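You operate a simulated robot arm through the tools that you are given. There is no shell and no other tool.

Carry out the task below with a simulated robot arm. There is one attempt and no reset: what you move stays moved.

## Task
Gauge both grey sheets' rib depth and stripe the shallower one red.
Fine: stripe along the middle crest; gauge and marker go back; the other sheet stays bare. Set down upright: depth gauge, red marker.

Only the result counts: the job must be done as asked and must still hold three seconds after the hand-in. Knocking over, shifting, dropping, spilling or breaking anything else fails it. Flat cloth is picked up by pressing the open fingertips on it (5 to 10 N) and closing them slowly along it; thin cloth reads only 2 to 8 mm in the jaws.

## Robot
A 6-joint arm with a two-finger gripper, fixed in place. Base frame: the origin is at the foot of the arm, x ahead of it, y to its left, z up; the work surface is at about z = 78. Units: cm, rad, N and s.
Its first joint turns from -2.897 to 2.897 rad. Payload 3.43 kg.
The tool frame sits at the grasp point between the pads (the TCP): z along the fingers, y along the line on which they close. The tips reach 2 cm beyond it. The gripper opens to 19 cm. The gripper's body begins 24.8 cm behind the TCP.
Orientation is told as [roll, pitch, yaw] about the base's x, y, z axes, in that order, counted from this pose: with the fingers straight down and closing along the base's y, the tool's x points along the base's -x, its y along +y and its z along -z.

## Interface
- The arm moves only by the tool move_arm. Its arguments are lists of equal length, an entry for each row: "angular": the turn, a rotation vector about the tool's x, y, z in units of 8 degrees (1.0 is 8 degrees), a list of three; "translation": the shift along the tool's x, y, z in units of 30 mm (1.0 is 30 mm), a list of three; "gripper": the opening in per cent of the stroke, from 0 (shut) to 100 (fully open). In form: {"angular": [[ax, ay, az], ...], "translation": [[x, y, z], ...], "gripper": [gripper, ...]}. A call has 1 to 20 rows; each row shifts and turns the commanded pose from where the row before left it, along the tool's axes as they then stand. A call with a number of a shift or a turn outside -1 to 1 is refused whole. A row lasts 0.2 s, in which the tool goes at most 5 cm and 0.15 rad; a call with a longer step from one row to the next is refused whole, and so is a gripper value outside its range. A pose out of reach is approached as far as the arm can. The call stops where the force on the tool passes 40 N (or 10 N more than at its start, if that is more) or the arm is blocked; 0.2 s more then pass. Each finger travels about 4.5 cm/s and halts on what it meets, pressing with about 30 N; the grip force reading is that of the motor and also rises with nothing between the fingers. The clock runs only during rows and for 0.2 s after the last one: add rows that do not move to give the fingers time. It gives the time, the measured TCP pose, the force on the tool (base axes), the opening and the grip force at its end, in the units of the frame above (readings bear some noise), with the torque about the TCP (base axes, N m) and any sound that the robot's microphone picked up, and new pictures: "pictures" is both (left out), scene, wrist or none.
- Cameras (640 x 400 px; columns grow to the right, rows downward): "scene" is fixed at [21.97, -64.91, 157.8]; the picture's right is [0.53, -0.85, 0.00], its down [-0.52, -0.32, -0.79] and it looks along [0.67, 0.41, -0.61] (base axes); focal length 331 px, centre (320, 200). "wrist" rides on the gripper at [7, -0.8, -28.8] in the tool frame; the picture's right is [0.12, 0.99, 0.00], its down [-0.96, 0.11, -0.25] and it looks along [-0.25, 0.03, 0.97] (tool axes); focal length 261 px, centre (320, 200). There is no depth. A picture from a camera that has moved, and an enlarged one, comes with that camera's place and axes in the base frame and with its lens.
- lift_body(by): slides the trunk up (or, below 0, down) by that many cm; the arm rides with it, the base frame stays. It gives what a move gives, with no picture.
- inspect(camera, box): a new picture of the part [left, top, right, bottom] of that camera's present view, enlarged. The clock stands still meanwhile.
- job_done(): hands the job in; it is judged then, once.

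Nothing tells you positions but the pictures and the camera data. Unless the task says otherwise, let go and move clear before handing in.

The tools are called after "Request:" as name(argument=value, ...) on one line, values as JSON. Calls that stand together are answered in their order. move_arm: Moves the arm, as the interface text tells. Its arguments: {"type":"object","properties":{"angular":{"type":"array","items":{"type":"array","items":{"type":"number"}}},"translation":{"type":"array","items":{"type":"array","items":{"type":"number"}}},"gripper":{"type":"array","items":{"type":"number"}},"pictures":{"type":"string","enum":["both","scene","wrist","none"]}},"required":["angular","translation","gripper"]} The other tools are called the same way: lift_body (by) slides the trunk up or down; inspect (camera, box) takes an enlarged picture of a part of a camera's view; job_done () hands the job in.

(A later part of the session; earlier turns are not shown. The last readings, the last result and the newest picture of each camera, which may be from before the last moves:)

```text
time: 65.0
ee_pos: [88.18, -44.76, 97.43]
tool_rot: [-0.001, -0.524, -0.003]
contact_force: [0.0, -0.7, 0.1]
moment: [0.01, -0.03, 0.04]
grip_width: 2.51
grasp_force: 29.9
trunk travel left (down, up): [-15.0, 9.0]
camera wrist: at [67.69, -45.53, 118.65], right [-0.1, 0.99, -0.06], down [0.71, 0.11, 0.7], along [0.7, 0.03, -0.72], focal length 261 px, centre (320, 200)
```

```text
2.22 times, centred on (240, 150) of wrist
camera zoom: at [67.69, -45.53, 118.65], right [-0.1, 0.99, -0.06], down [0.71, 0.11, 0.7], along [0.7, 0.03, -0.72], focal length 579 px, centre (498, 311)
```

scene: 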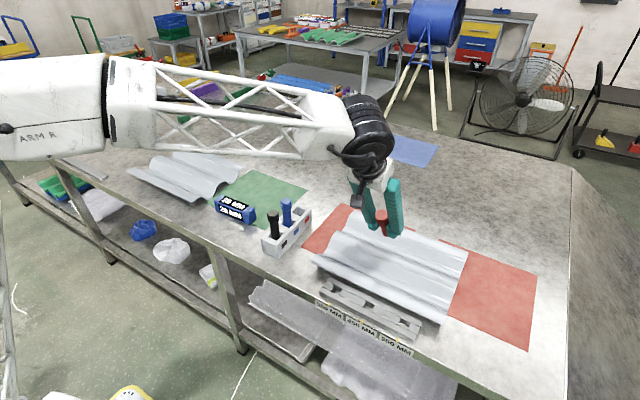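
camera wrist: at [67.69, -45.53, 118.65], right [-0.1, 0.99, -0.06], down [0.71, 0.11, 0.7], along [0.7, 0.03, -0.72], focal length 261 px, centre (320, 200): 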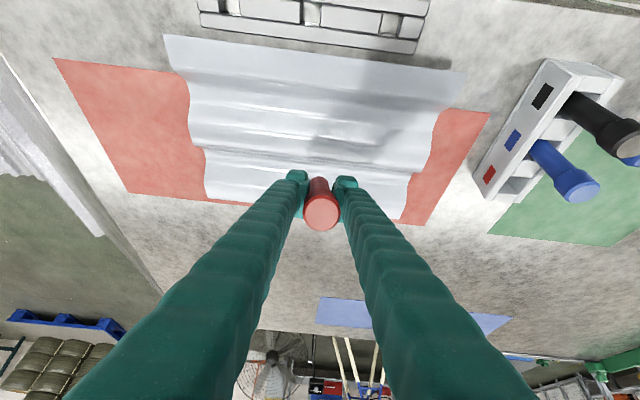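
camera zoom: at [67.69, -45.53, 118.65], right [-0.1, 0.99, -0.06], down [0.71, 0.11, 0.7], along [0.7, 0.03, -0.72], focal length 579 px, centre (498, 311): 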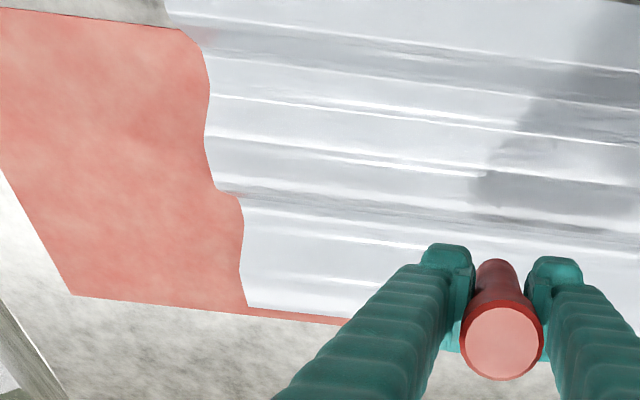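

There's no mark, and the sheet hasn't moved. I suspect that at a 30° tilt the marker's rim touched instead of the nib. I'll go back to upright near the near end and look at the nib shape.

Request:
move_arm(angular=[[0, 0, 0], [0, 0, 0], [0, 0, 0], [0, 0, 0], [0, 0, 0], [0, 0, 0], [0, 0.9375, 0], [0, 0.9375, 0], [0, 0.9375, 0], [0, 0.9375, 0]], translation=[[0, 0.9, 0], [0, 0.9, 0], [0, 0.9, 0], [0, 0.9, 0], [0, 0.9, 0], [0, 0.8, 0], [0, 0, 0], [0, 0, 0], [0, 0, 0], [0, 0, 0]], gripper=[6, 6, 6, 6, 6, 6, 6, 6, 6, 6])

Request:
inspect(camera="scene", box=[290, 150, 390, 250])

Request:
inspect(camera="scene", box=[320, 185, 350, 215])

```text
time: 67.2
ee_pos: [88.18, -28.78, 97.55]
tool_rot: [-0.001, -0.001, -0.002]
contact_force: [-1.3, -0.4, 0.4]
moment: [0.01, -0.24, 0.03]
grip_width: 2.49
grasp_force: 29.4
trunk travel left (down, up): [-15.0, 9.0]
camera wrist: at [81.08, -29.59, 126.31], right [-0.12, 0.99, 0.0], down [0.96, 0.11, 0.25], along [0.25, 0.03, -0.97], focal length 261 px, centre (320, 200)
```

scene: 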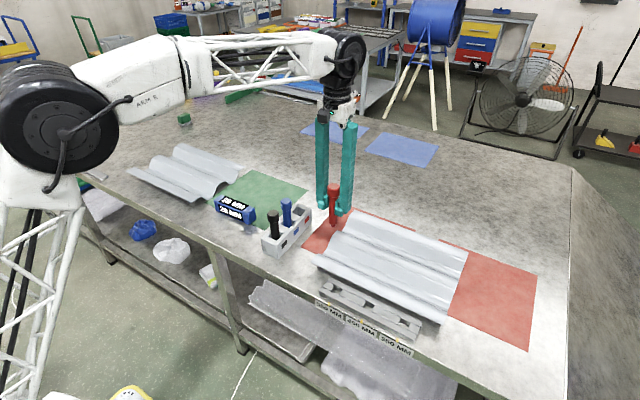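
wrist: 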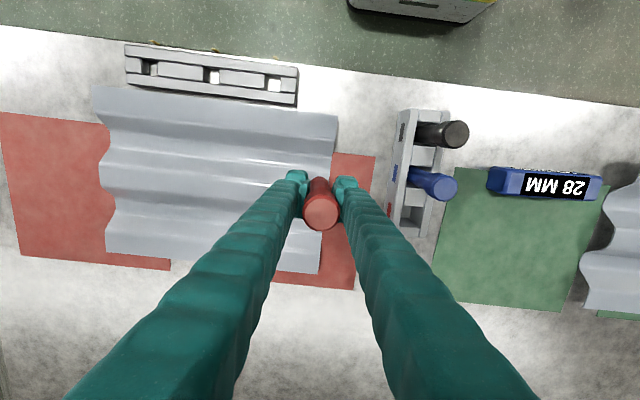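

```text
4.00 times, centred on (340, 200) of scene
camera zoom: at [21.97, -64.91, 157.8], right [0.53, -0.85, 0.0], down [-0.52, -0.32, -0.79], along [0.67, 0.41, -0.61], focal length 1324 px, centre (240, 200)
```

zoom: 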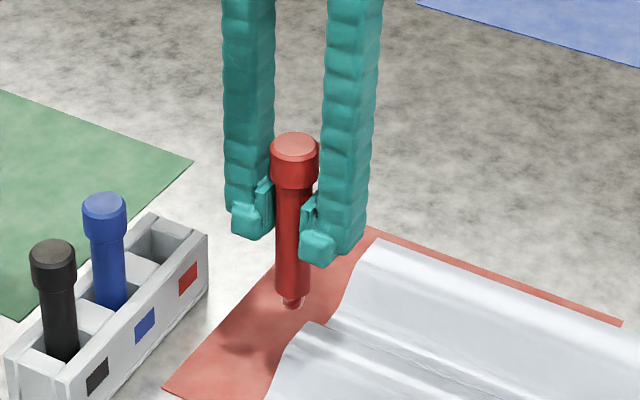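

```text
13.33 times, centred on (335, 200) of scene
camera zoom: at [21.97, -64.91, 157.8], right [0.53, -0.85, 0.0], down [-0.52, -0.32, -0.79], along [0.67, 0.41, -0.61], focal length 4413 px, centre (120, 200)
```

zoom: 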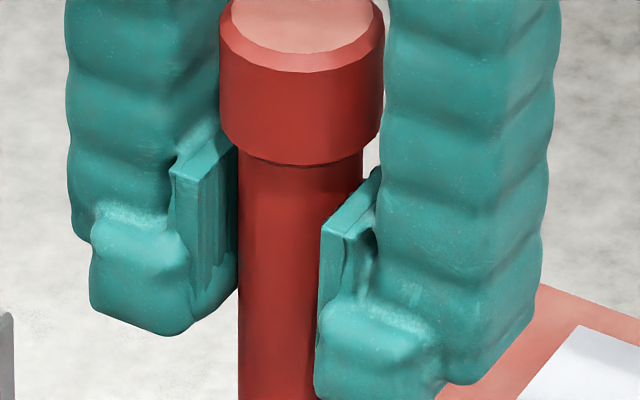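

Request:
inspect(camera="scene", box=[318, 208, 348, 238])

Request:
inspect(camera="scene", box=[320, 200, 480, 330])

```text
13.33 times, centred on (333, 223) of scene
camera zoom: at [21.97, -64.91, 157.8], right [0.53, -0.85, 0.0], down [-0.52, -0.32, -0.79], along [0.67, 0.41, -0.61], focal length 4413 px, centre (147, -107)
```

zoom: 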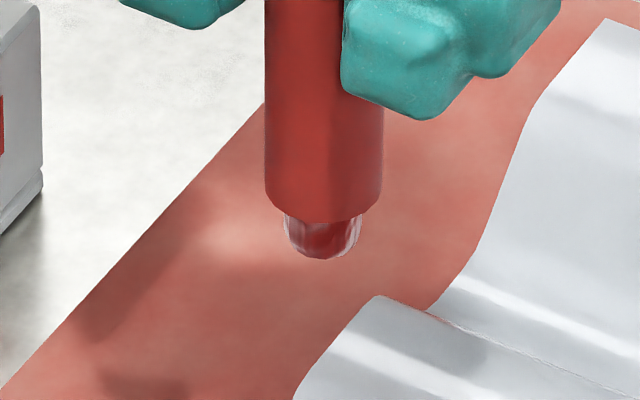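

```text
3.08 times, centred on (400, 265) of scene
camera zoom: at [21.97, -64.91, 157.8], right [0.53, -0.85, 0.0], down [-0.52, -0.32, -0.79], along [0.67, 0.41, -0.61], focal length 1018 px, centre (74, 0)
```

zoom: 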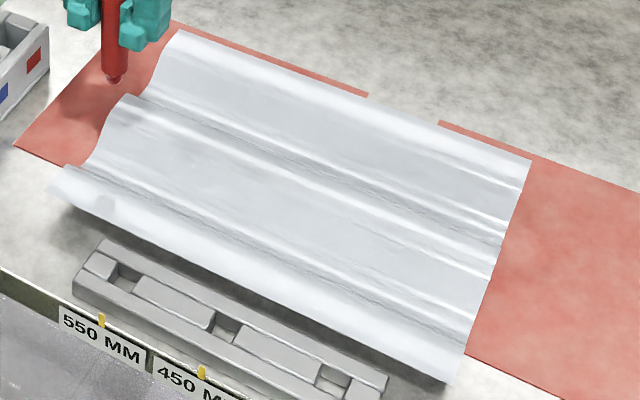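

The nib is a rounded tip, so it should have been in contact, but the tilt may still keep it from marking. I'll test with the marker upright at the near end of the same crest, which is part of the stripe anyway.

Request:
move_arm(angular=[[0, 0, 0], [0, 0, 0], [0, 0, 0], [0, 0, 0]], translation=[[-0.73, 0.1, 0], [-0.73, 0.08, 0.5], [0, 0, 0.8], [0, 0, 0.8]], gripper=[6, 6, 6, 6])

Request:
inspect(camera="scene", box=[310, 180, 370, 240])

```text
time: 68.2
ee_pos: [92.69, -28.36, 91.28]
tool_rot: [0.0, 0.0, -0.003]
contact_force: [-1.1, -0.2, 0.0]
moment: [-0.02, -0.03, -0.04]
grip_width: 2.54
grasp_force: 29.9
trunk travel left (down, up): [-15.0, 9.0]
camera wrist: at [85.55, -29.07, 119.89], right [-0.12, 0.99, 0.0], down [0.96, 0.11, 0.25], along [0.25, 0.03, -0.97], focal length 261 px, centre (320, 200)
```

scene: 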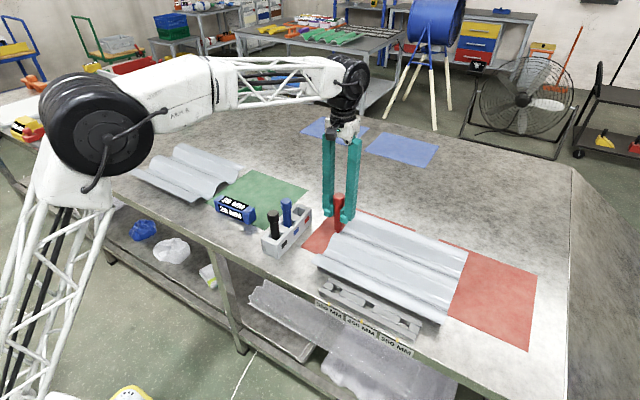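
wrist: 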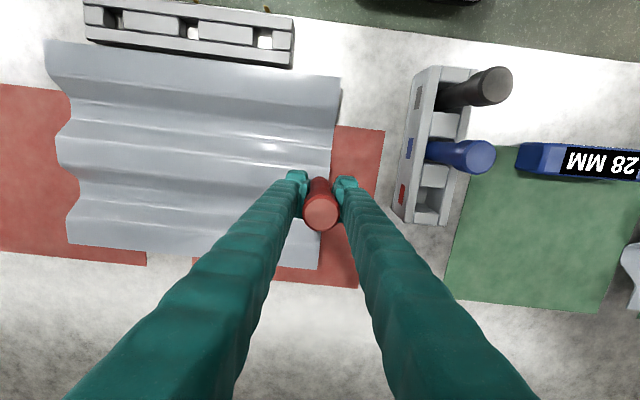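

```text
6.67 times, centred on (340, 210) of scene
camera zoom: at [21.97, -64.91, 157.8], right [0.53, -0.85, 0.0], down [-0.52, -0.32, -0.79], along [0.67, 0.41, -0.61], focal length 2206 px, centre (187, 133)
```

zoom: 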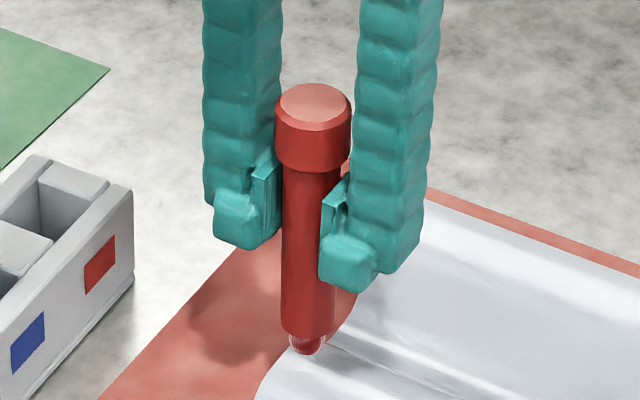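

The nib is just above the near end of the crest. Lowering to contact with the marker upright.

Request:
move_arm(angular=[[0, 0, 0], [0, 0, 0], [0, 0, 0], [0, 0, 0]], translation=[[0, 0, 0.1], [0, 0, 0.1], [0, 0, 0.05], [0, 0, 0]], gripper=[6, 6, 6, 6], pictures="none")

```text
time: 69.2
ee_pos: [92.56, -28.36, 90.4]
tool_rot: [-0.002, 0.0, 0.0]
contact_force: [0.2, -0.5, -0.2]
moment: [0.0, -0.01, -0.02]
grip_width: 2.51
grasp_force: 30.3
trunk travel left (down, up): [-15.0, 9.0]
```

Request:
move_arm(angular=[[0, 0, 0], [0, 0, 0], [0, 0, 0]], translation=[[0, 0, 0.033], [0, 0, 0.033], [0, 0, 0]], gripper=[6, 6, 6], pictures="none")

```text
time: 70.0
ee_pos: [92.65, -28.37, 90.26]
tool_rot: [0.001, -0.001, 0.001]
contact_force: [0.0, 0.2, -0.4]
moment: [0.0, 0.02, 0.02]
grip_width: 2.49
grasp_force: 30.2
trunk travel left (down, up): [-15.0, 9.0]
```

Request:
move_arm(angular=[[0, 0, 0], [0, 0, 0], [0, 0, 0]], translation=[[0, 0, 0.02], [0, 0, 0.02], [0, 0, 0]], gripper=[6, 6, 6], pictures="none")

```text
time: 70.8
ee_pos: [92.47, -28.35, 90.27]
tool_rot: [0.001, 0.001, 0.0]
contact_force: [-0.1, 0.1, 0.7]
moment: [-0.06, 0.03, 0.0]
grip_width: 2.51
grasp_force: 29.8
trunk travel left (down, up): [-15.0, 9.0]
```

Request:
move_arm(angular=[[0, 0, 0], [0, 0, 0]], translation=[[0, 0, 0.025], [0, 0, 0]], gripper=[6, 6], pictures="none")

```text
time: 71.4
ee_pos: [92.52, -28.42, 90.01]
tool_rot: [0.0, 0.0, -0.002]
contact_force: [0.8, 0.6, 0.2]
moment: [0.0, 0.01, 0.03]
grip_width: 2.49
grasp_force: 29.9
trunk travel left (down, up): [-15.0, 9.0]
```

Request:
move_arm(angular=[[0, 0, 0], [0, 0, 0]], translation=[[0, 0, 0.03], [0, 0, 0]], gripper=[6, 6], pictures="none")

Request:
inspect(camera="scene", box=[320, 190, 360, 230])

```text
time: 72.0
ee_pos: [92.57, -28.24, 90.02]
tool_rot: [0.0, 0.001, -0.001]
contact_force: [-0.3, -1.0, -0.2]
moment: [-0.01, -0.01, 0.03]
grip_width: 2.48
grasp_force: 29.9
trunk travel left (down, up): [-15.0, 9.0]
```

```text
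10.00 times, centred on (340, 210) of scene
camera zoom: at [21.97, -64.91, 157.8], right [0.53, -0.85, 0.0], down [-0.52, -0.32, -0.79], along [0.67, 0.41, -0.61], focal length 3310 px, centre (120, 100)
```

zoom: 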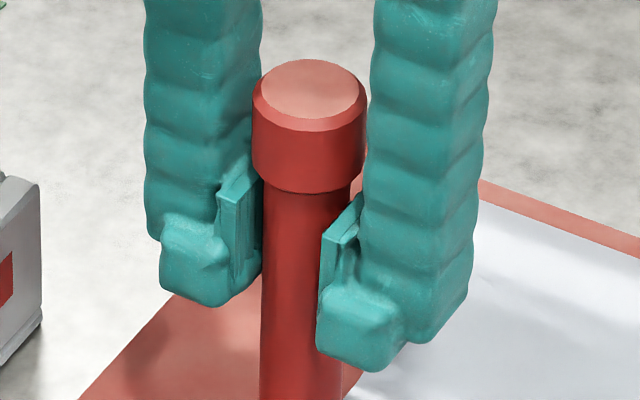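

Request:
inspect(camera="scene", box=[325, 220, 355, 250])

Request:
move_arm(angular=[[0, 0, 0], [0, 0, 0]], translation=[[0, 0, 0.03], [0, 0, 0]], gripper=[6, 6], pictures="none")

```text
13.33 times, centred on (340, 235) of scene
camera zoom: at [21.97, -64.91, 157.8], right [0.53, -0.85, 0.0], down [-0.52, -0.32, -0.79], along [0.67, 0.41, -0.61], focal length 4413 px, centre (53, -267)
```

zoom: 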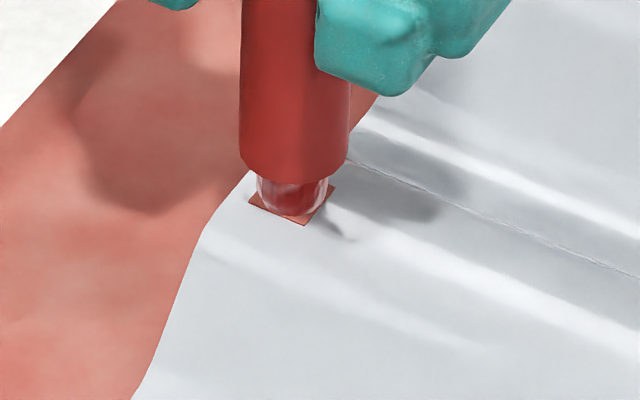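

```text
time: 72.6
ee_pos: [92.54, -28.32, 89.81]
tool_rot: [0.001, 0.001, -0.001]
contact_force: [-0.2, -0.3, 1.5]
moment: [0.04, -0.04, 0.01]
grip_width: 2.5
grasp_force: 30.2
trunk travel left (down, up): [-15.0, 9.0]
```

A red patch appeared under the upright nib, so upright works and the 30° tilt was the problem. I'll lift slightly and check where the patch sits on the crest.

Request:
move_arm(angular=[[0, 0, 0], [0, 0, 0], [0, 0, 0], [0, 0, 0], [0, 0, 0], [0, 0, 0]], translation=[[0, 0, -0.2], [0, 0, -0.6], [0, 0, -1], [0, 0, -1], [0, 0.7, -0.7], [0, 0.7, -0.5]], gripper=[6, 6, 6, 6, 6, 6])

Request:
inspect(camera="scene", box=[315, 210, 375, 270])

Request:
inspect(camera="wrist", box=[180, 80, 320, 250])

```text
time: 74.0
ee_pos: [92.57, -24.1, 101.91]
tool_rot: [0.0, 0.0, 0.001]
contact_force: [-0.2, -0.1, -1.0]
moment: [0.09, -0.03, -0.02]
grip_width: 2.5
grasp_force: 30.0
trunk travel left (down, up): [-15.0, 9.0]
camera wrist: at [85.59, -24.88, 130.49], right [-0.12, 0.99, 0.0], down [0.96, 0.11, 0.25], along [0.25, 0.03, -0.97], focal length 261 px, centre (320, 200)
```

scene: 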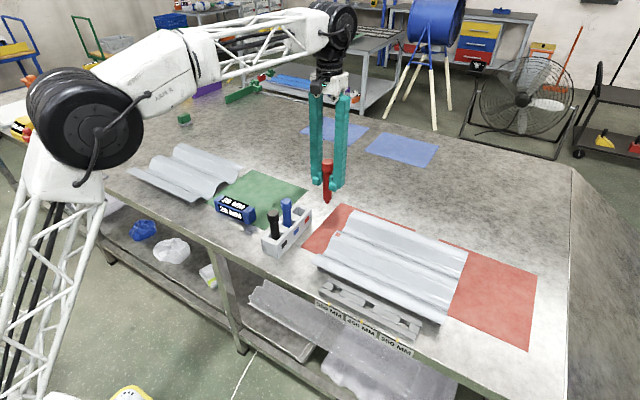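
wrist: 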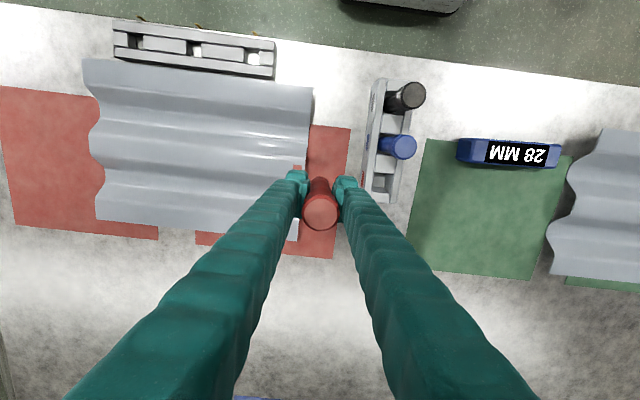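

```text
6.67 times, centred on (345, 240) of scene
camera zoom: at [21.97, -64.91, 157.8], right [0.53, -0.85, 0.0], down [-0.52, -0.32, -0.79], along [0.67, 0.41, -0.61], focal length 2206 px, centre (153, -67)
```

zoom: 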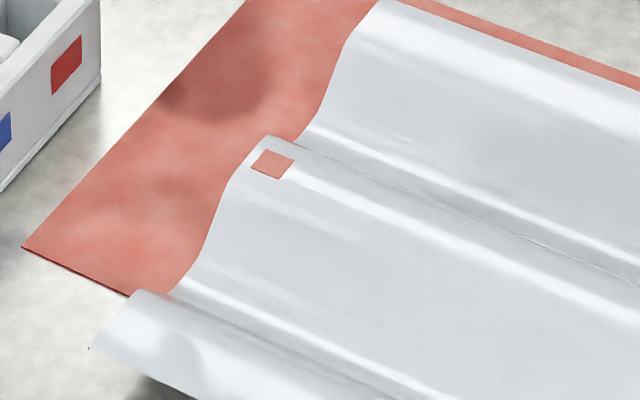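

```text
2.35 times, centred on (250, 165) of wrist
camera zoom: at [85.59, -24.88, 130.49], right [-0.12, 0.99, 0.0], down [0.96, 0.11, 0.25], along [0.25, 0.03, -0.97], focal length 613 px, centre (485, 282)
```

zoom: 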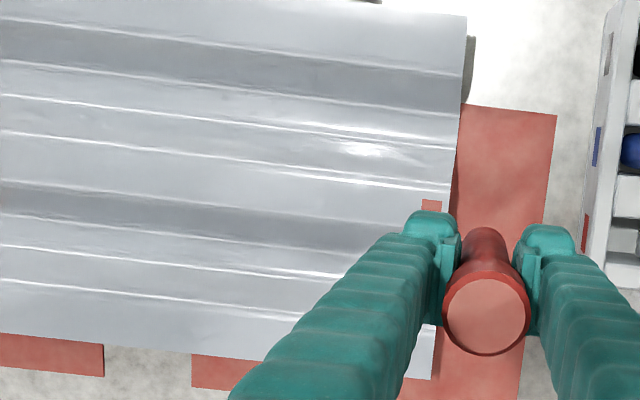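

The patch is centred on the crest, so the line is right (tip x≈92.55). To keep the marker upright at the far end, I'll put it back in the stand and re-grip it with the hand tilted 30°. First I'll go back above the slot.

Request:
move_arm(angular=[[0, 0, 0], [0, 0, 0], [0, 0, 0], [0, 0, 0], [0, 0, 0]], translation=[[-0.027, 0.954, 0], [-0.027, 0.954, 0], [-0.027, 0.954, 0], [-0.026, 0.954, 0], [0, 0, 0]], gripper=[6, 6, 6, 6, 6])

Request:
inspect(camera="scene", box=[255, 140, 335, 260])

Request:
inspect(camera="wrist", box=[260, 100, 400, 250])

```text
time: 75.2
ee_pos: [92.88, -12.43, 101.99]
tool_rot: [-0.001, 0.0, -0.002]
contact_force: [-0.4, 0.0, -0.7]
moment: [0.0, -0.03, -0.03]
grip_width: 2.51
grasp_force: 29.8
trunk travel left (down, up): [-15.0, 9.0]
camera wrist: at [85.84, -13.39, 130.56], right [-0.12, 0.99, 0.0], down [0.96, 0.11, 0.25], along [0.25, 0.03, -0.97], focal length 261 px, centre (320, 200)
```

scene: 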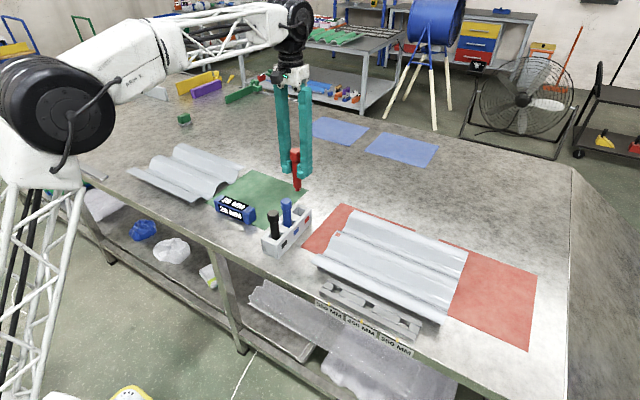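
wrist: 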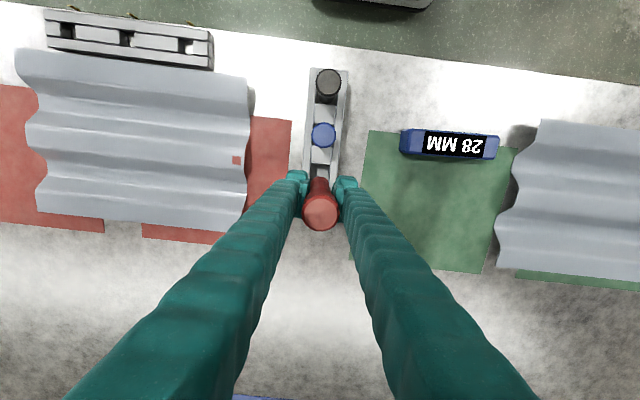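

```text
3.33 times, centred on (295, 200) of scene
camera zoom: at [21.97, -64.91, 157.8], right [0.53, -0.85, 0.0], down [-0.52, -0.32, -0.79], along [0.67, 0.41, -0.61], focal length 1103 px, centre (403, 200)
```

zoom: 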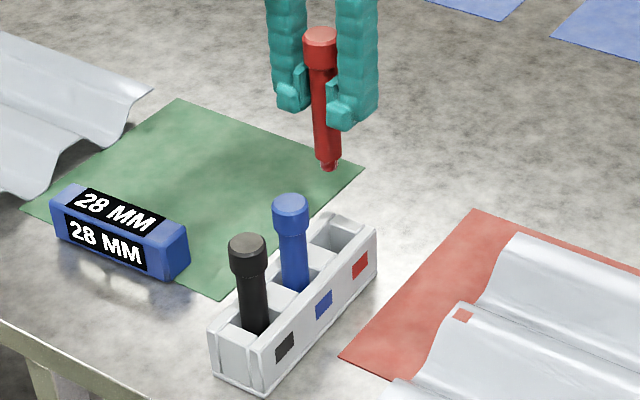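

```text
2.67 times, centred on (330, 175) of wrist
camera zoom: at [85.84, -13.39, 130.56], right [-0.12, 0.99, 0.0], down [0.96, 0.11, 0.25], along [0.25, 0.03, -0.97], focal length 695 px, centre (293, 267)
```

zoom: 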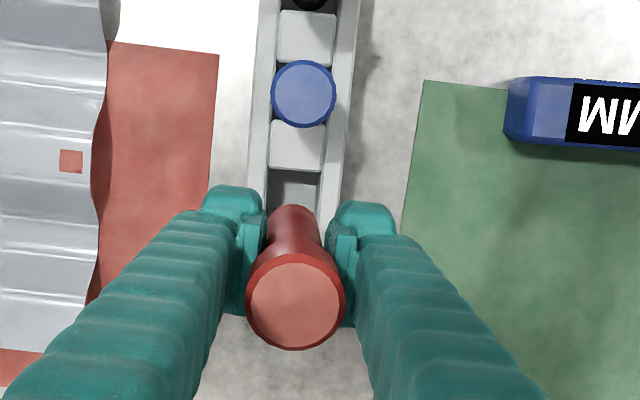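

The marker is vertical above its slot. Lowering until the nib is about to enter.

Request:
move_arm(angular=[[0, 0, 0], [0, 0, 0], [0, 0, 0], [0, 0, 0], [0, 0, 0]], translation=[[-0.02, -0.02, 0.8], [0, 0, 0.9], [0, 0, 0.9], [0, 0, 0.5], [0, 0, 0]], gripper=[6, 6, 6, 6, 6])

Request:
inspect(camera="scene", box=[265, 170, 325, 250])

Request:
inspect(camera="wrist", box=[270, 120, 370, 240])

```text
time: 76.4
ee_pos: [93.07, -12.77, 92.52]
tool_rot: [-0.001, -0.001, 0.0]
contact_force: [-0.3, 0.2, -0.3]
moment: [0.01, -0.02, -0.01]
grip_width: 2.5
grasp_force: 30.3
trunk travel left (down, up): [-15.0, 9.0]
camera wrist: at [86.0, -13.47, 121.2], right [-0.12, 0.99, 0.0], down [0.96, 0.11, 0.25], along [0.25, 0.03, -0.97], focal length 261 px, centre (320, 200)
```

scene: 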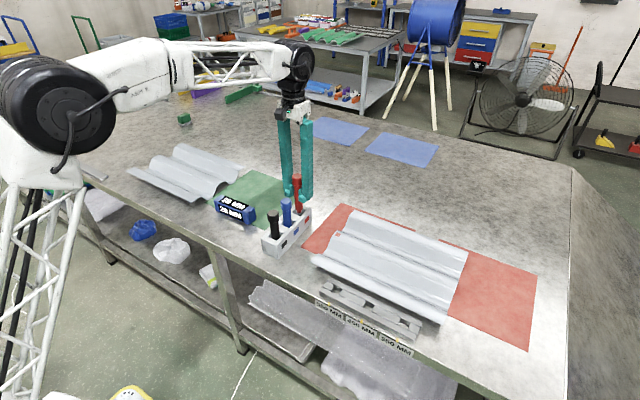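
wrist: 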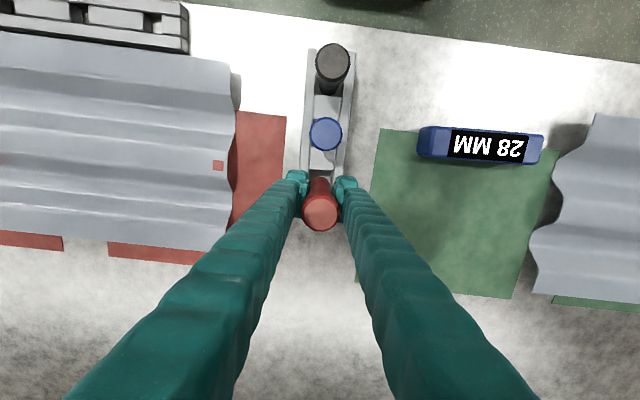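

```text
5.00 times, centred on (295, 210) of scene
camera zoom: at [21.97, -64.91, 157.8], right [0.53, -0.85, 0.0], down [-0.52, -0.32, -0.79], along [0.67, 0.41, -0.61], focal length 1655 px, centre (445, 150)
```

zoom: 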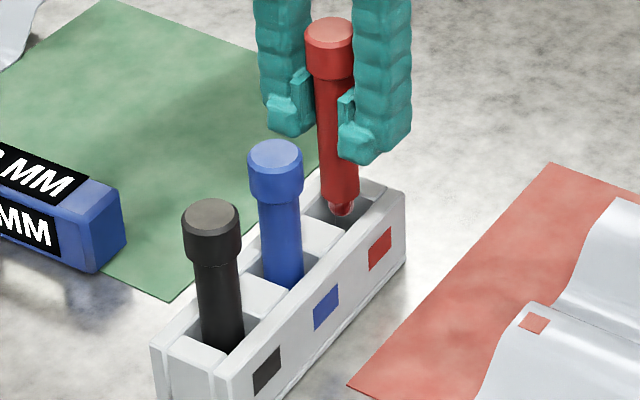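

```text
3.33 times, centred on (320, 180) of wrist
camera zoom: at [86.0, -13.47, 121.2], right [-0.12, 0.99, 0.0], down [0.96, 0.11, 0.25], along [0.25, 0.03, -0.97], focal length 869 px, centre (320, 267)
```

zoom: 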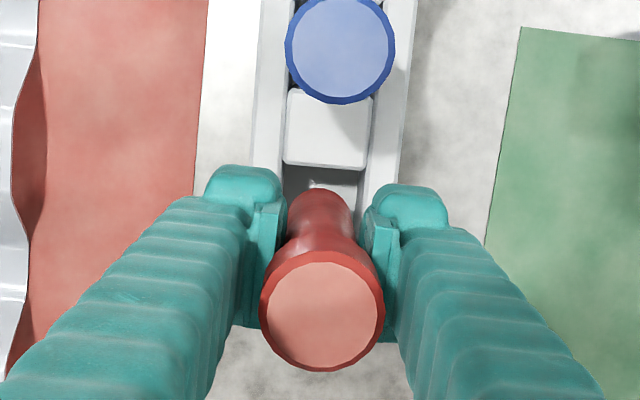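

The nib is lined up with the slot. Lowering in.

Request:
move_arm(angular=[[0, 0, 0], [0, 0, 0], [0, 0, 0], [0, 0, 0]], translation=[[0.025, 0, 0.2], [0, 0, 0.3], [0, 0, 0.3], [0, 0, 0.2]], gripper=[6, 6, 6, 6], pictures="none")

Request:
inspect(camera="scene", box=[265, 170, 325, 250])

```text
time: 77.4
ee_pos: [92.86, -12.72, 89.65]
tool_rot: [0.001, -0.001, 0.0]
contact_force: [0.1, 0.4, -0.8]
moment: [0.0, 0.01, 0.02]
grip_width: 2.47
grasp_force: 29.8
trunk travel left (down, up): [-15.0, 9.0]
```

```text
5.00 times, centred on (295, 210) of scene
camera zoom: at [21.97, -64.91, 157.8], right [0.53, -0.85, 0.0], down [-0.52, -0.32, -0.79], along [0.67, 0.41, -0.61], focal length 1655 px, centre (445, 150)
```

zoom: 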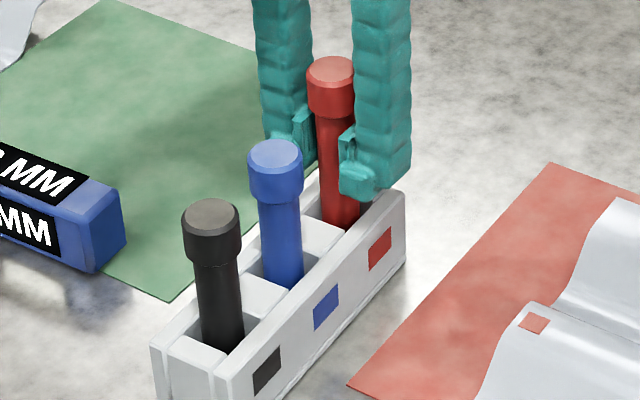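

Request:
move_arm(angular=[[0, 0, 0], [0, 0, 0], [0, 0, 0], [0, 0, 0]], translation=[[0, 0, 0.2], [0, 0, 0.2], [0, 0, 0.15], [0, 0, 0.08]], gripper=[6, 6, 6, 6], pictures="none")

```text
time: 78.4
ee_pos: [92.88, -12.81, 87.73]
tool_rot: [0.0, 0.0, -0.001]
contact_force: [0.6, -0.5, 0.4]
moment: [-0.01, -0.03, 0.02]
grip_width: 2.51
grasp_force: 30.2
trunk travel left (down, up): [-15.0, 9.0]
```

Request:
move_arm(angular=[[0, 0, 0], [0, 0, 0], [0, 0, 0], [0, 0, 0]], translation=[[0, 0, 0.06], [0, 0, 0.05], [0, 0, 0.04], [0, 0, 0]], gripper=[6, 6, 6, 6], pictures="none")

```text
time: 79.4
ee_pos: [92.87, -12.6, 87.33]
tool_rot: [-0.001, 0.001, 0.0]
contact_force: [1.1, -0.2, 2.7]
moment: [0.03, 0.01, -0.03]
grip_width: 2.46
grasp_force: 29.7
trunk travel left (down, up): [-15.0, 9.0]
```

The marker is seated. I'll open and rise straight up.

Request:
move_arm(angular=[[0, 0, 0], [0, 0, 0], [0, 0, 0], [0, 0, 0], [0, 0, 0], [0, 0, 0], [0, 0, 0], [0, 0, 0], [0, 0, 0], [0, 0, 0], [0, 0, 0], [0, 0, 0]], translation=[[0, 0, 0], [0, 0, 0], [0, 0, 0], [0, 0, 0], [0, 0, 0], [0, 0, 0], [0, 0, -0.4], [0, 0, -0.8], [0, 0, -1], [0, 0, -1], [0, 0, -1], [0, 0, -0.8]], gripper=[13, 18, 26, 36, 46, 50, 50, 50, 50, 50, 50, 50])

Request:
inspect(camera="scene", box=[255, 150, 345, 260])

Request:
inspect(camera="wrist", box=[240, 60, 400, 240])

```text
time: 82.0
ee_pos: [92.85, -12.74, 102.26]
tool_rot: [0.002, 0.0, 0.0]
contact_force: [0.1, -0.7, 0.1]
moment: [-0.01, 0.0, 0.0]
grip_width: 9.49
grasp_force: 0.1
trunk travel left (down, up): [-15.0, 9.0]
camera wrist: at [85.84, -13.52, 130.89], right [-0.12, 0.99, 0.0], down [0.96, 0.11, 0.25], along [0.25, 0.03, -0.97], focal length 261 px, centre (320, 200)
```

scene: 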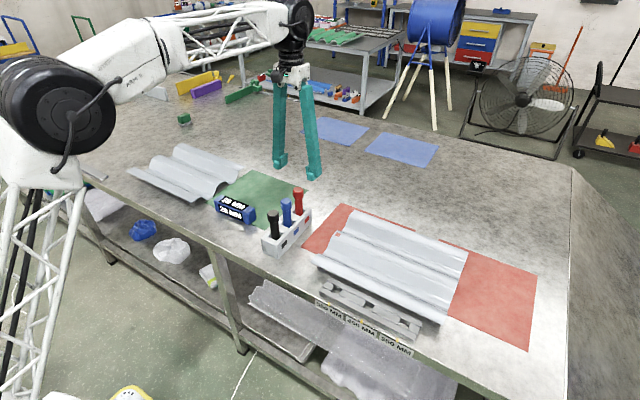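
wrist: 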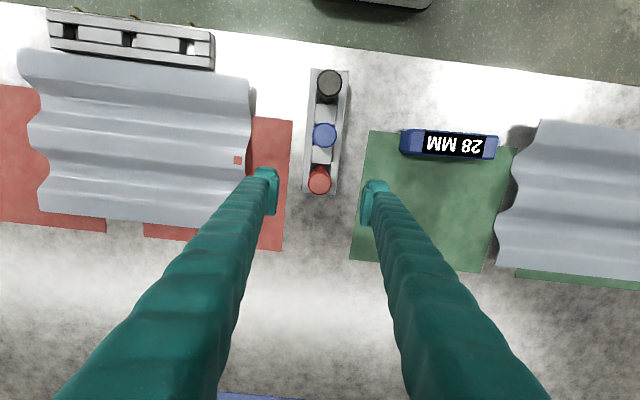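

```text
3.64 times, centred on (300, 205) of scene
camera zoom: at [21.97, -64.91, 157.8], right [0.53, -0.85, 0.0], down [-0.52, -0.32, -0.79], along [0.67, 0.41, -0.61], focal length 1203 px, centre (393, 182)
```

zoom: 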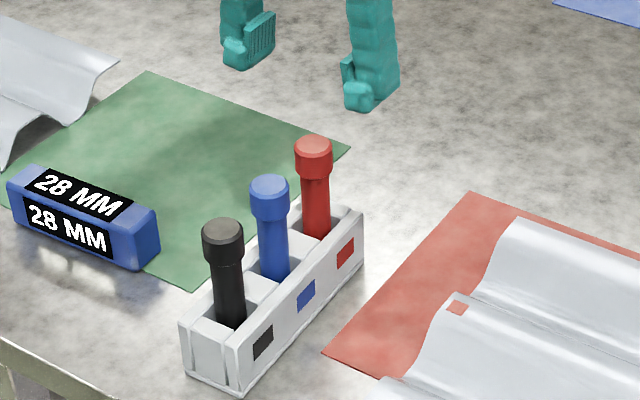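

```text
2.22 times, centred on (320, 150) of wrist
camera zoom: at [85.84, -13.52, 130.89], right [-0.12, 0.99, 0.0], down [0.96, 0.11, 0.25], along [0.25, 0.03, -0.97], focal length 579 px, centre (320, 311)
```

zoom: 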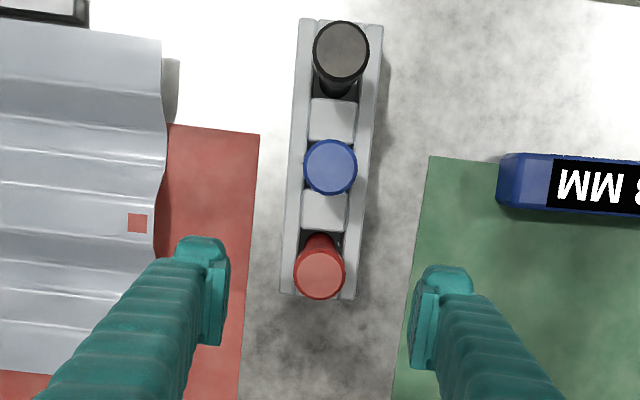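

The marker stands upright in its slot. Now I'll tilt the hand 30° and come down over the marker body with the fingers open.

Request:
move_arm(angular=[[0, -0.9375, 0], [0, -0.9375, 0], [0, -0.9375, 0], [0, -0.9375, 0], [0, 0, 0], [0, 0, 0], [0, 0, 0]], translation=[[0, 0, 0], [0, 0, 0], [0, 0, 0], [0, 0, 0], [0.4, 0, 0.693], [0.4, 0, 0.693], [0.3, 0, 0.52]], gripper=[50, 50, 50, 50, 50, 50, 50])

Request:
inspect(camera="scene", box=[245, 140, 345, 260])

Request:
inspect(camera="wrist", box=[240, 80, 400, 240])

```text
time: 83.6
ee_pos: [92.84, -12.84, 95.54]
tool_rot: [0.0, -0.524, 0.0]
contact_force: [-0.4, 0.3, 0.2]
moment: [-0.03, -0.03, 0.01]
grip_width: 9.52
grasp_force: 0.1
trunk travel left (down, up): [-15.0, 9.0]
camera wrist: at [72.38, -13.49, 116.87], right [-0.1, 0.99, -0.06], down [0.71, 0.11, 0.7], along [0.7, 0.03, -0.72], focal length 261 px, centre (320, 200)
```

scene: 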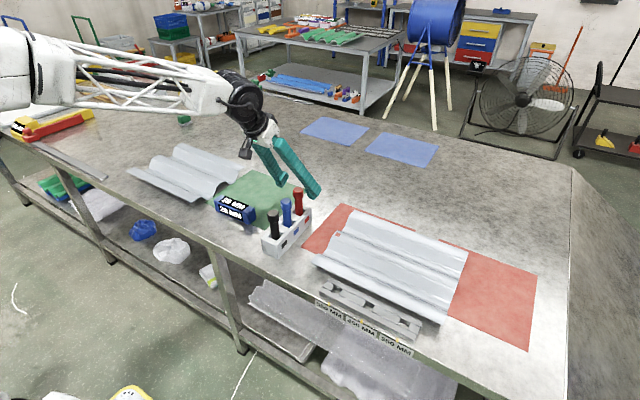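
wrist: 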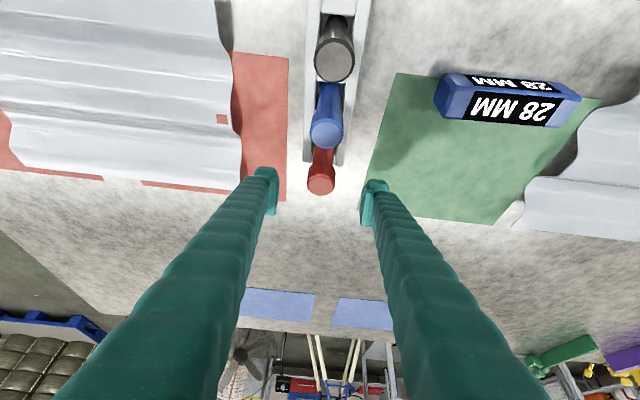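

```text
3.33 times, centred on (295, 200) of scene
camera zoom: at [21.97, -64.91, 157.8], right [0.53, -0.85, 0.0], down [-0.52, -0.32, -0.79], along [0.67, 0.41, -0.61], focal length 1103 px, centre (403, 200)
```

zoom: 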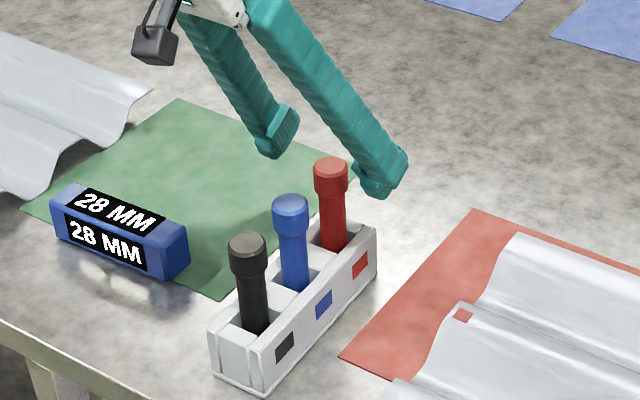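

```text
2.50 times, centred on (320, 160) of wrist
camera zoom: at [72.38, -13.49, 116.87], right [-0.1, 0.99, -0.06], down [0.71, 0.11, 0.7], along [0.7, 0.03, -0.72], focal length 652 px, centre (320, 300)
```

zoom: 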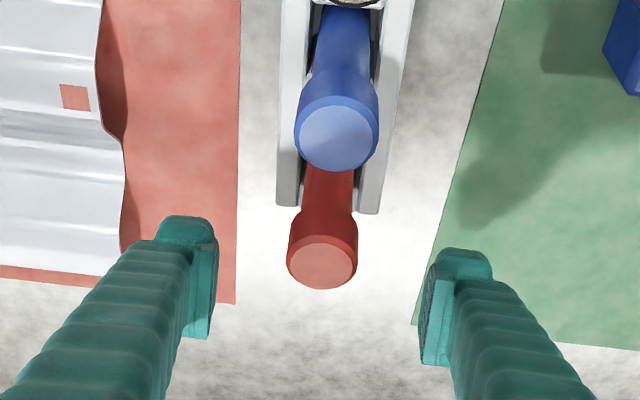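

The blue head would be close if I gripped low with the tilt, so I'll grip the red marker's wide head instead at z≈91.4, well clear of the blue one and the stand.

Request:
move_arm(angular=[[0, 0, 0], [0, 0, 0], [0, 0, 0], [0, 0, 0]], translation=[[0.23, 0, 0.398], [0.23, 0, 0.398], [0.23, 0, 0.398], [0, 0, 0]], gripper=[50, 50, 50, 50])

Request:
inspect(camera="scene", box=[245, 140, 345, 260])

Request:
inspect(camera="wrist", box=[240, 80, 400, 240])

```text
time: 84.6
ee_pos: [92.84, -12.7, 91.54]
tool_rot: [0.0, -0.524, -0.002]
contact_force: [0.2, 0.2, 0.2]
moment: [0.02, -0.01, -0.01]
grip_width: 9.51
grasp_force: 0.1
trunk travel left (down, up): [-15.0, 9.0]
camera wrist: at [72.32, -13.5, 112.77], right [-0.1, 0.99, -0.06], down [0.71, 0.11, 0.7], along [0.7, 0.03, -0.72], focal length 261 px, centre (320, 200)
```

scene: 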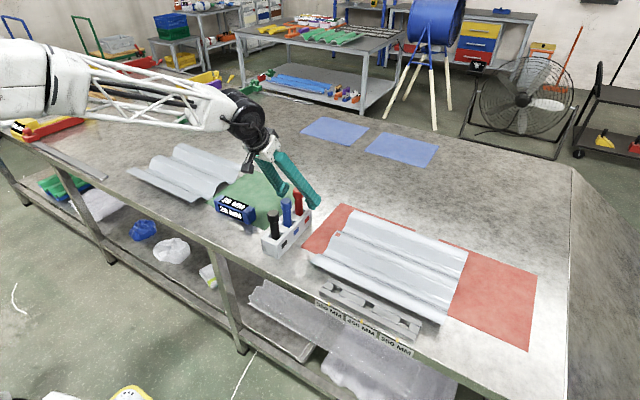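
wrist: 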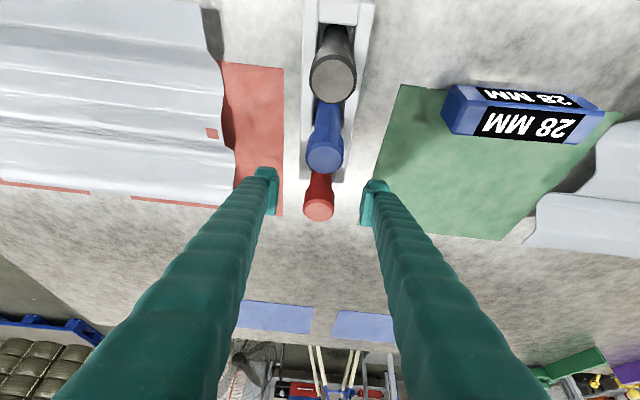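

```text
3.33 times, centred on (295, 200) of scene
camera zoom: at [21.97, -64.91, 157.8], right [0.53, -0.85, 0.0], down [-0.52, -0.32, -0.79], along [0.67, 0.41, -0.61], focal length 1103 px, centre (403, 200)
```

zoom: 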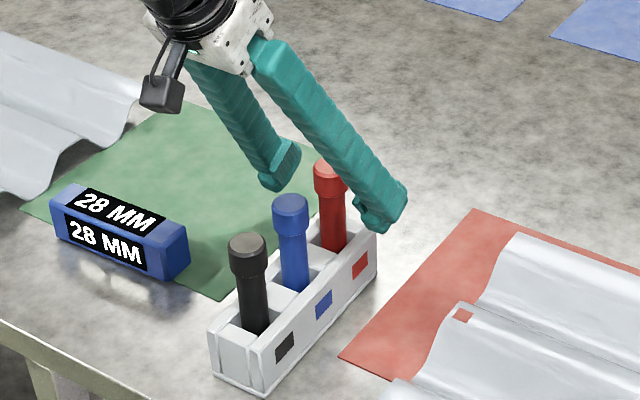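

```text
2.50 times, centred on (320, 160) of wrist
camera zoom: at [72.32, -13.5, 112.77], right [-0.1, 0.99, -0.06], down [0.71, 0.11, 0.7], along [0.7, 0.03, -0.72], focal length 652 px, centre (320, 300)
```

zoom: 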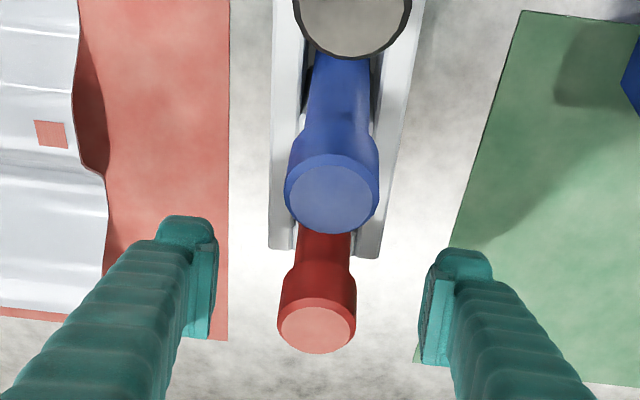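

The pads are level with the marker head. Closing on it.

Request:
move_arm(angular=[[0, 0, 0], [0, 0, 0], [0, 0, 0], [0, 0, 0], [0, 0, 0], [0, 0, 0], [0, 0, 0]], translation=[[0, -0.01, 0], [0, 0, 0], [0, 0, 0], [0, 0, 0], [0, 0, 0], [0, 0, 0], [0, 0, 0]], gripper=[40, 30, 24, 20, 16, 12, 12])

Request:
inspect(camera="scene", box=[245, 140, 345, 260])

Request:
inspect(camera="wrist", box=[240, 80, 400, 240])

```text
time: 86.2
ee_pos: [92.85, -12.73, 91.51]
tool_rot: [-0.002, -0.522, 0.001]
contact_force: [-0.2, 0.1, 0.3]
moment: [0.0, 0.0, 0.03]
grip_width: 3.25
grasp_force: 29.6
trunk travel left (down, up): [-15.0, 9.0]
camera wrist: at [72.34, -13.54, 112.79], right [-0.1, 0.99, -0.06], down [0.71, 0.11, 0.7], along [0.7, 0.03, -0.72], focal length 261 px, centre (320, 200)
```

scene: 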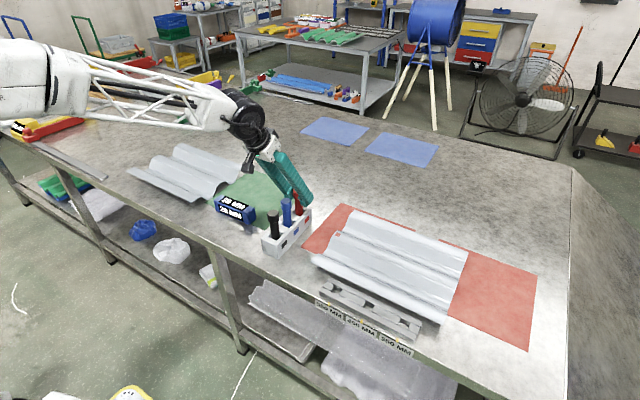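
wrist: 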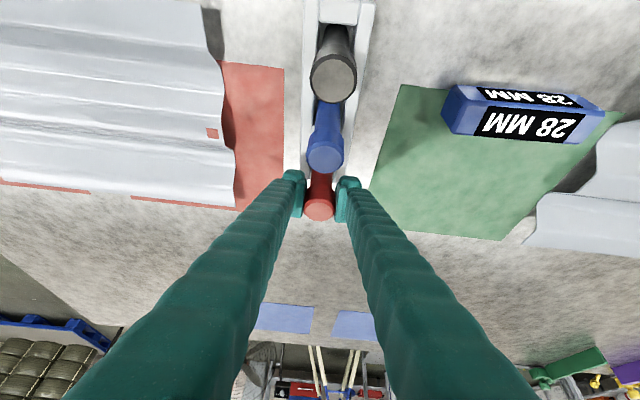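

```text
3.33 times, centred on (295, 200) of scene
camera zoom: at [21.97, -64.91, 157.8], right [0.53, -0.85, 0.0], down [-0.52, -0.32, -0.79], along [0.67, 0.41, -0.61], focal length 1103 px, centre (403, 200)
```

zoom: 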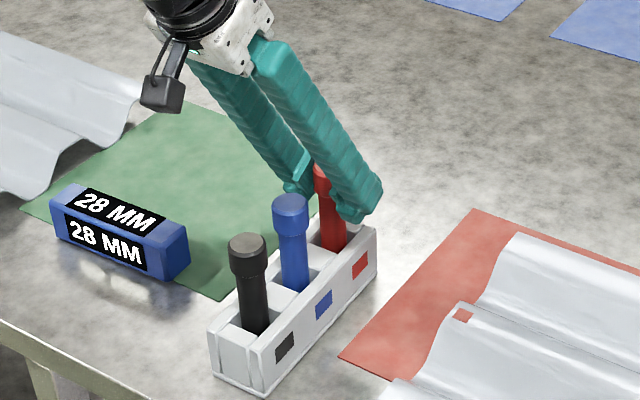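

```text
2.50 times, centred on (320, 160) of wrist
camera zoom: at [72.34, -13.54, 112.79], right [-0.1, 0.99, -0.06], down [0.71, 0.11, 0.7], along [0.7, 0.03, -0.72], focal length 652 px, centre (320, 300)
```

zoom: 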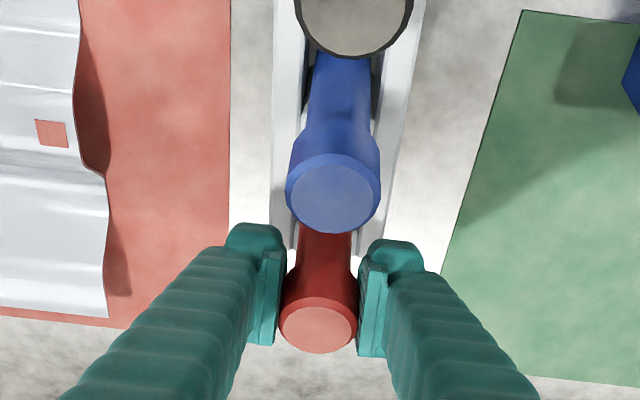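

The grip is firm at 3.25 cm with the marker upright. Lifting straight up.

Request:
move_arm(angular=[[0, 0, 0], [0, 0, 0], [0, 0, 0], [0, 0, 0], [0, 0, 0], [0, 0, 0]], translation=[[-0.1, 0, -0.173], [-0.2, 0, -0.346], [-0.333, 0, -0.577], [-0.417, 0, -0.722], [-0.5, 0, -0.866], [-0.5, 0, -0.866]], gripper=[12, 12, 12, 12, 12, 12])

Request:
inspect(camera="scene", box=[245, 110, 345, 260])

```text
time: 87.6
ee_pos: [92.93, -12.7, 103.77]
tool_rot: [0.001, -0.524, -0.001]
contact_force: [0.7, 0.3, -1.1]
moment: [-0.01, 0.01, -0.04]
grip_width: 3.27
grasp_force: 29.5
trunk travel left (down, up): [-15.0, 9.0]
camera wrist: at [72.46, -13.48, 125.1], right [-0.1, 0.99, -0.06], down [0.71, 0.11, 0.69], along [0.7, 0.03, -0.72], focal length 261 px, centre (320, 200)
```

scene: 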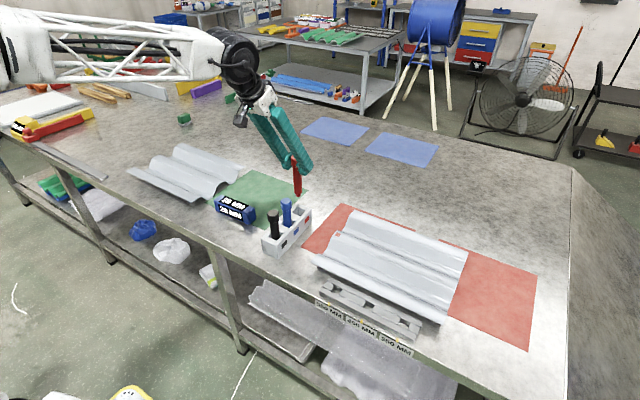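
wrist: 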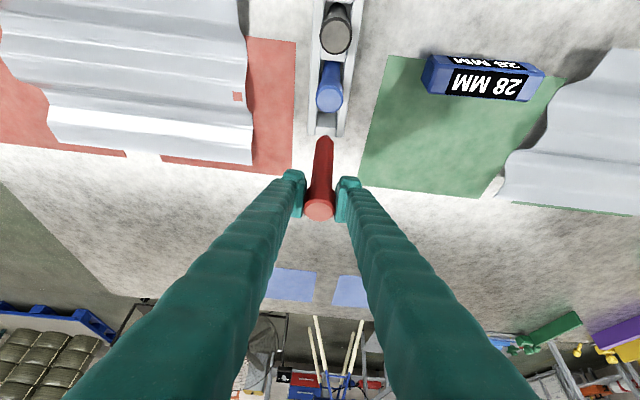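

```text
2.67 times, centred on (295, 185) of scene
camera zoom: at [21.97, -64.91, 157.8], right [0.53, -0.85, 0.0], down [-0.52, -0.32, -0.79], along [0.67, 0.41, -0.61], focal length 882 px, centre (387, 240)
```

zoom: 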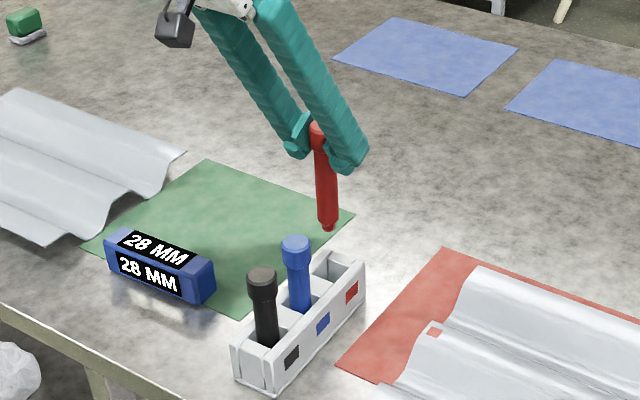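

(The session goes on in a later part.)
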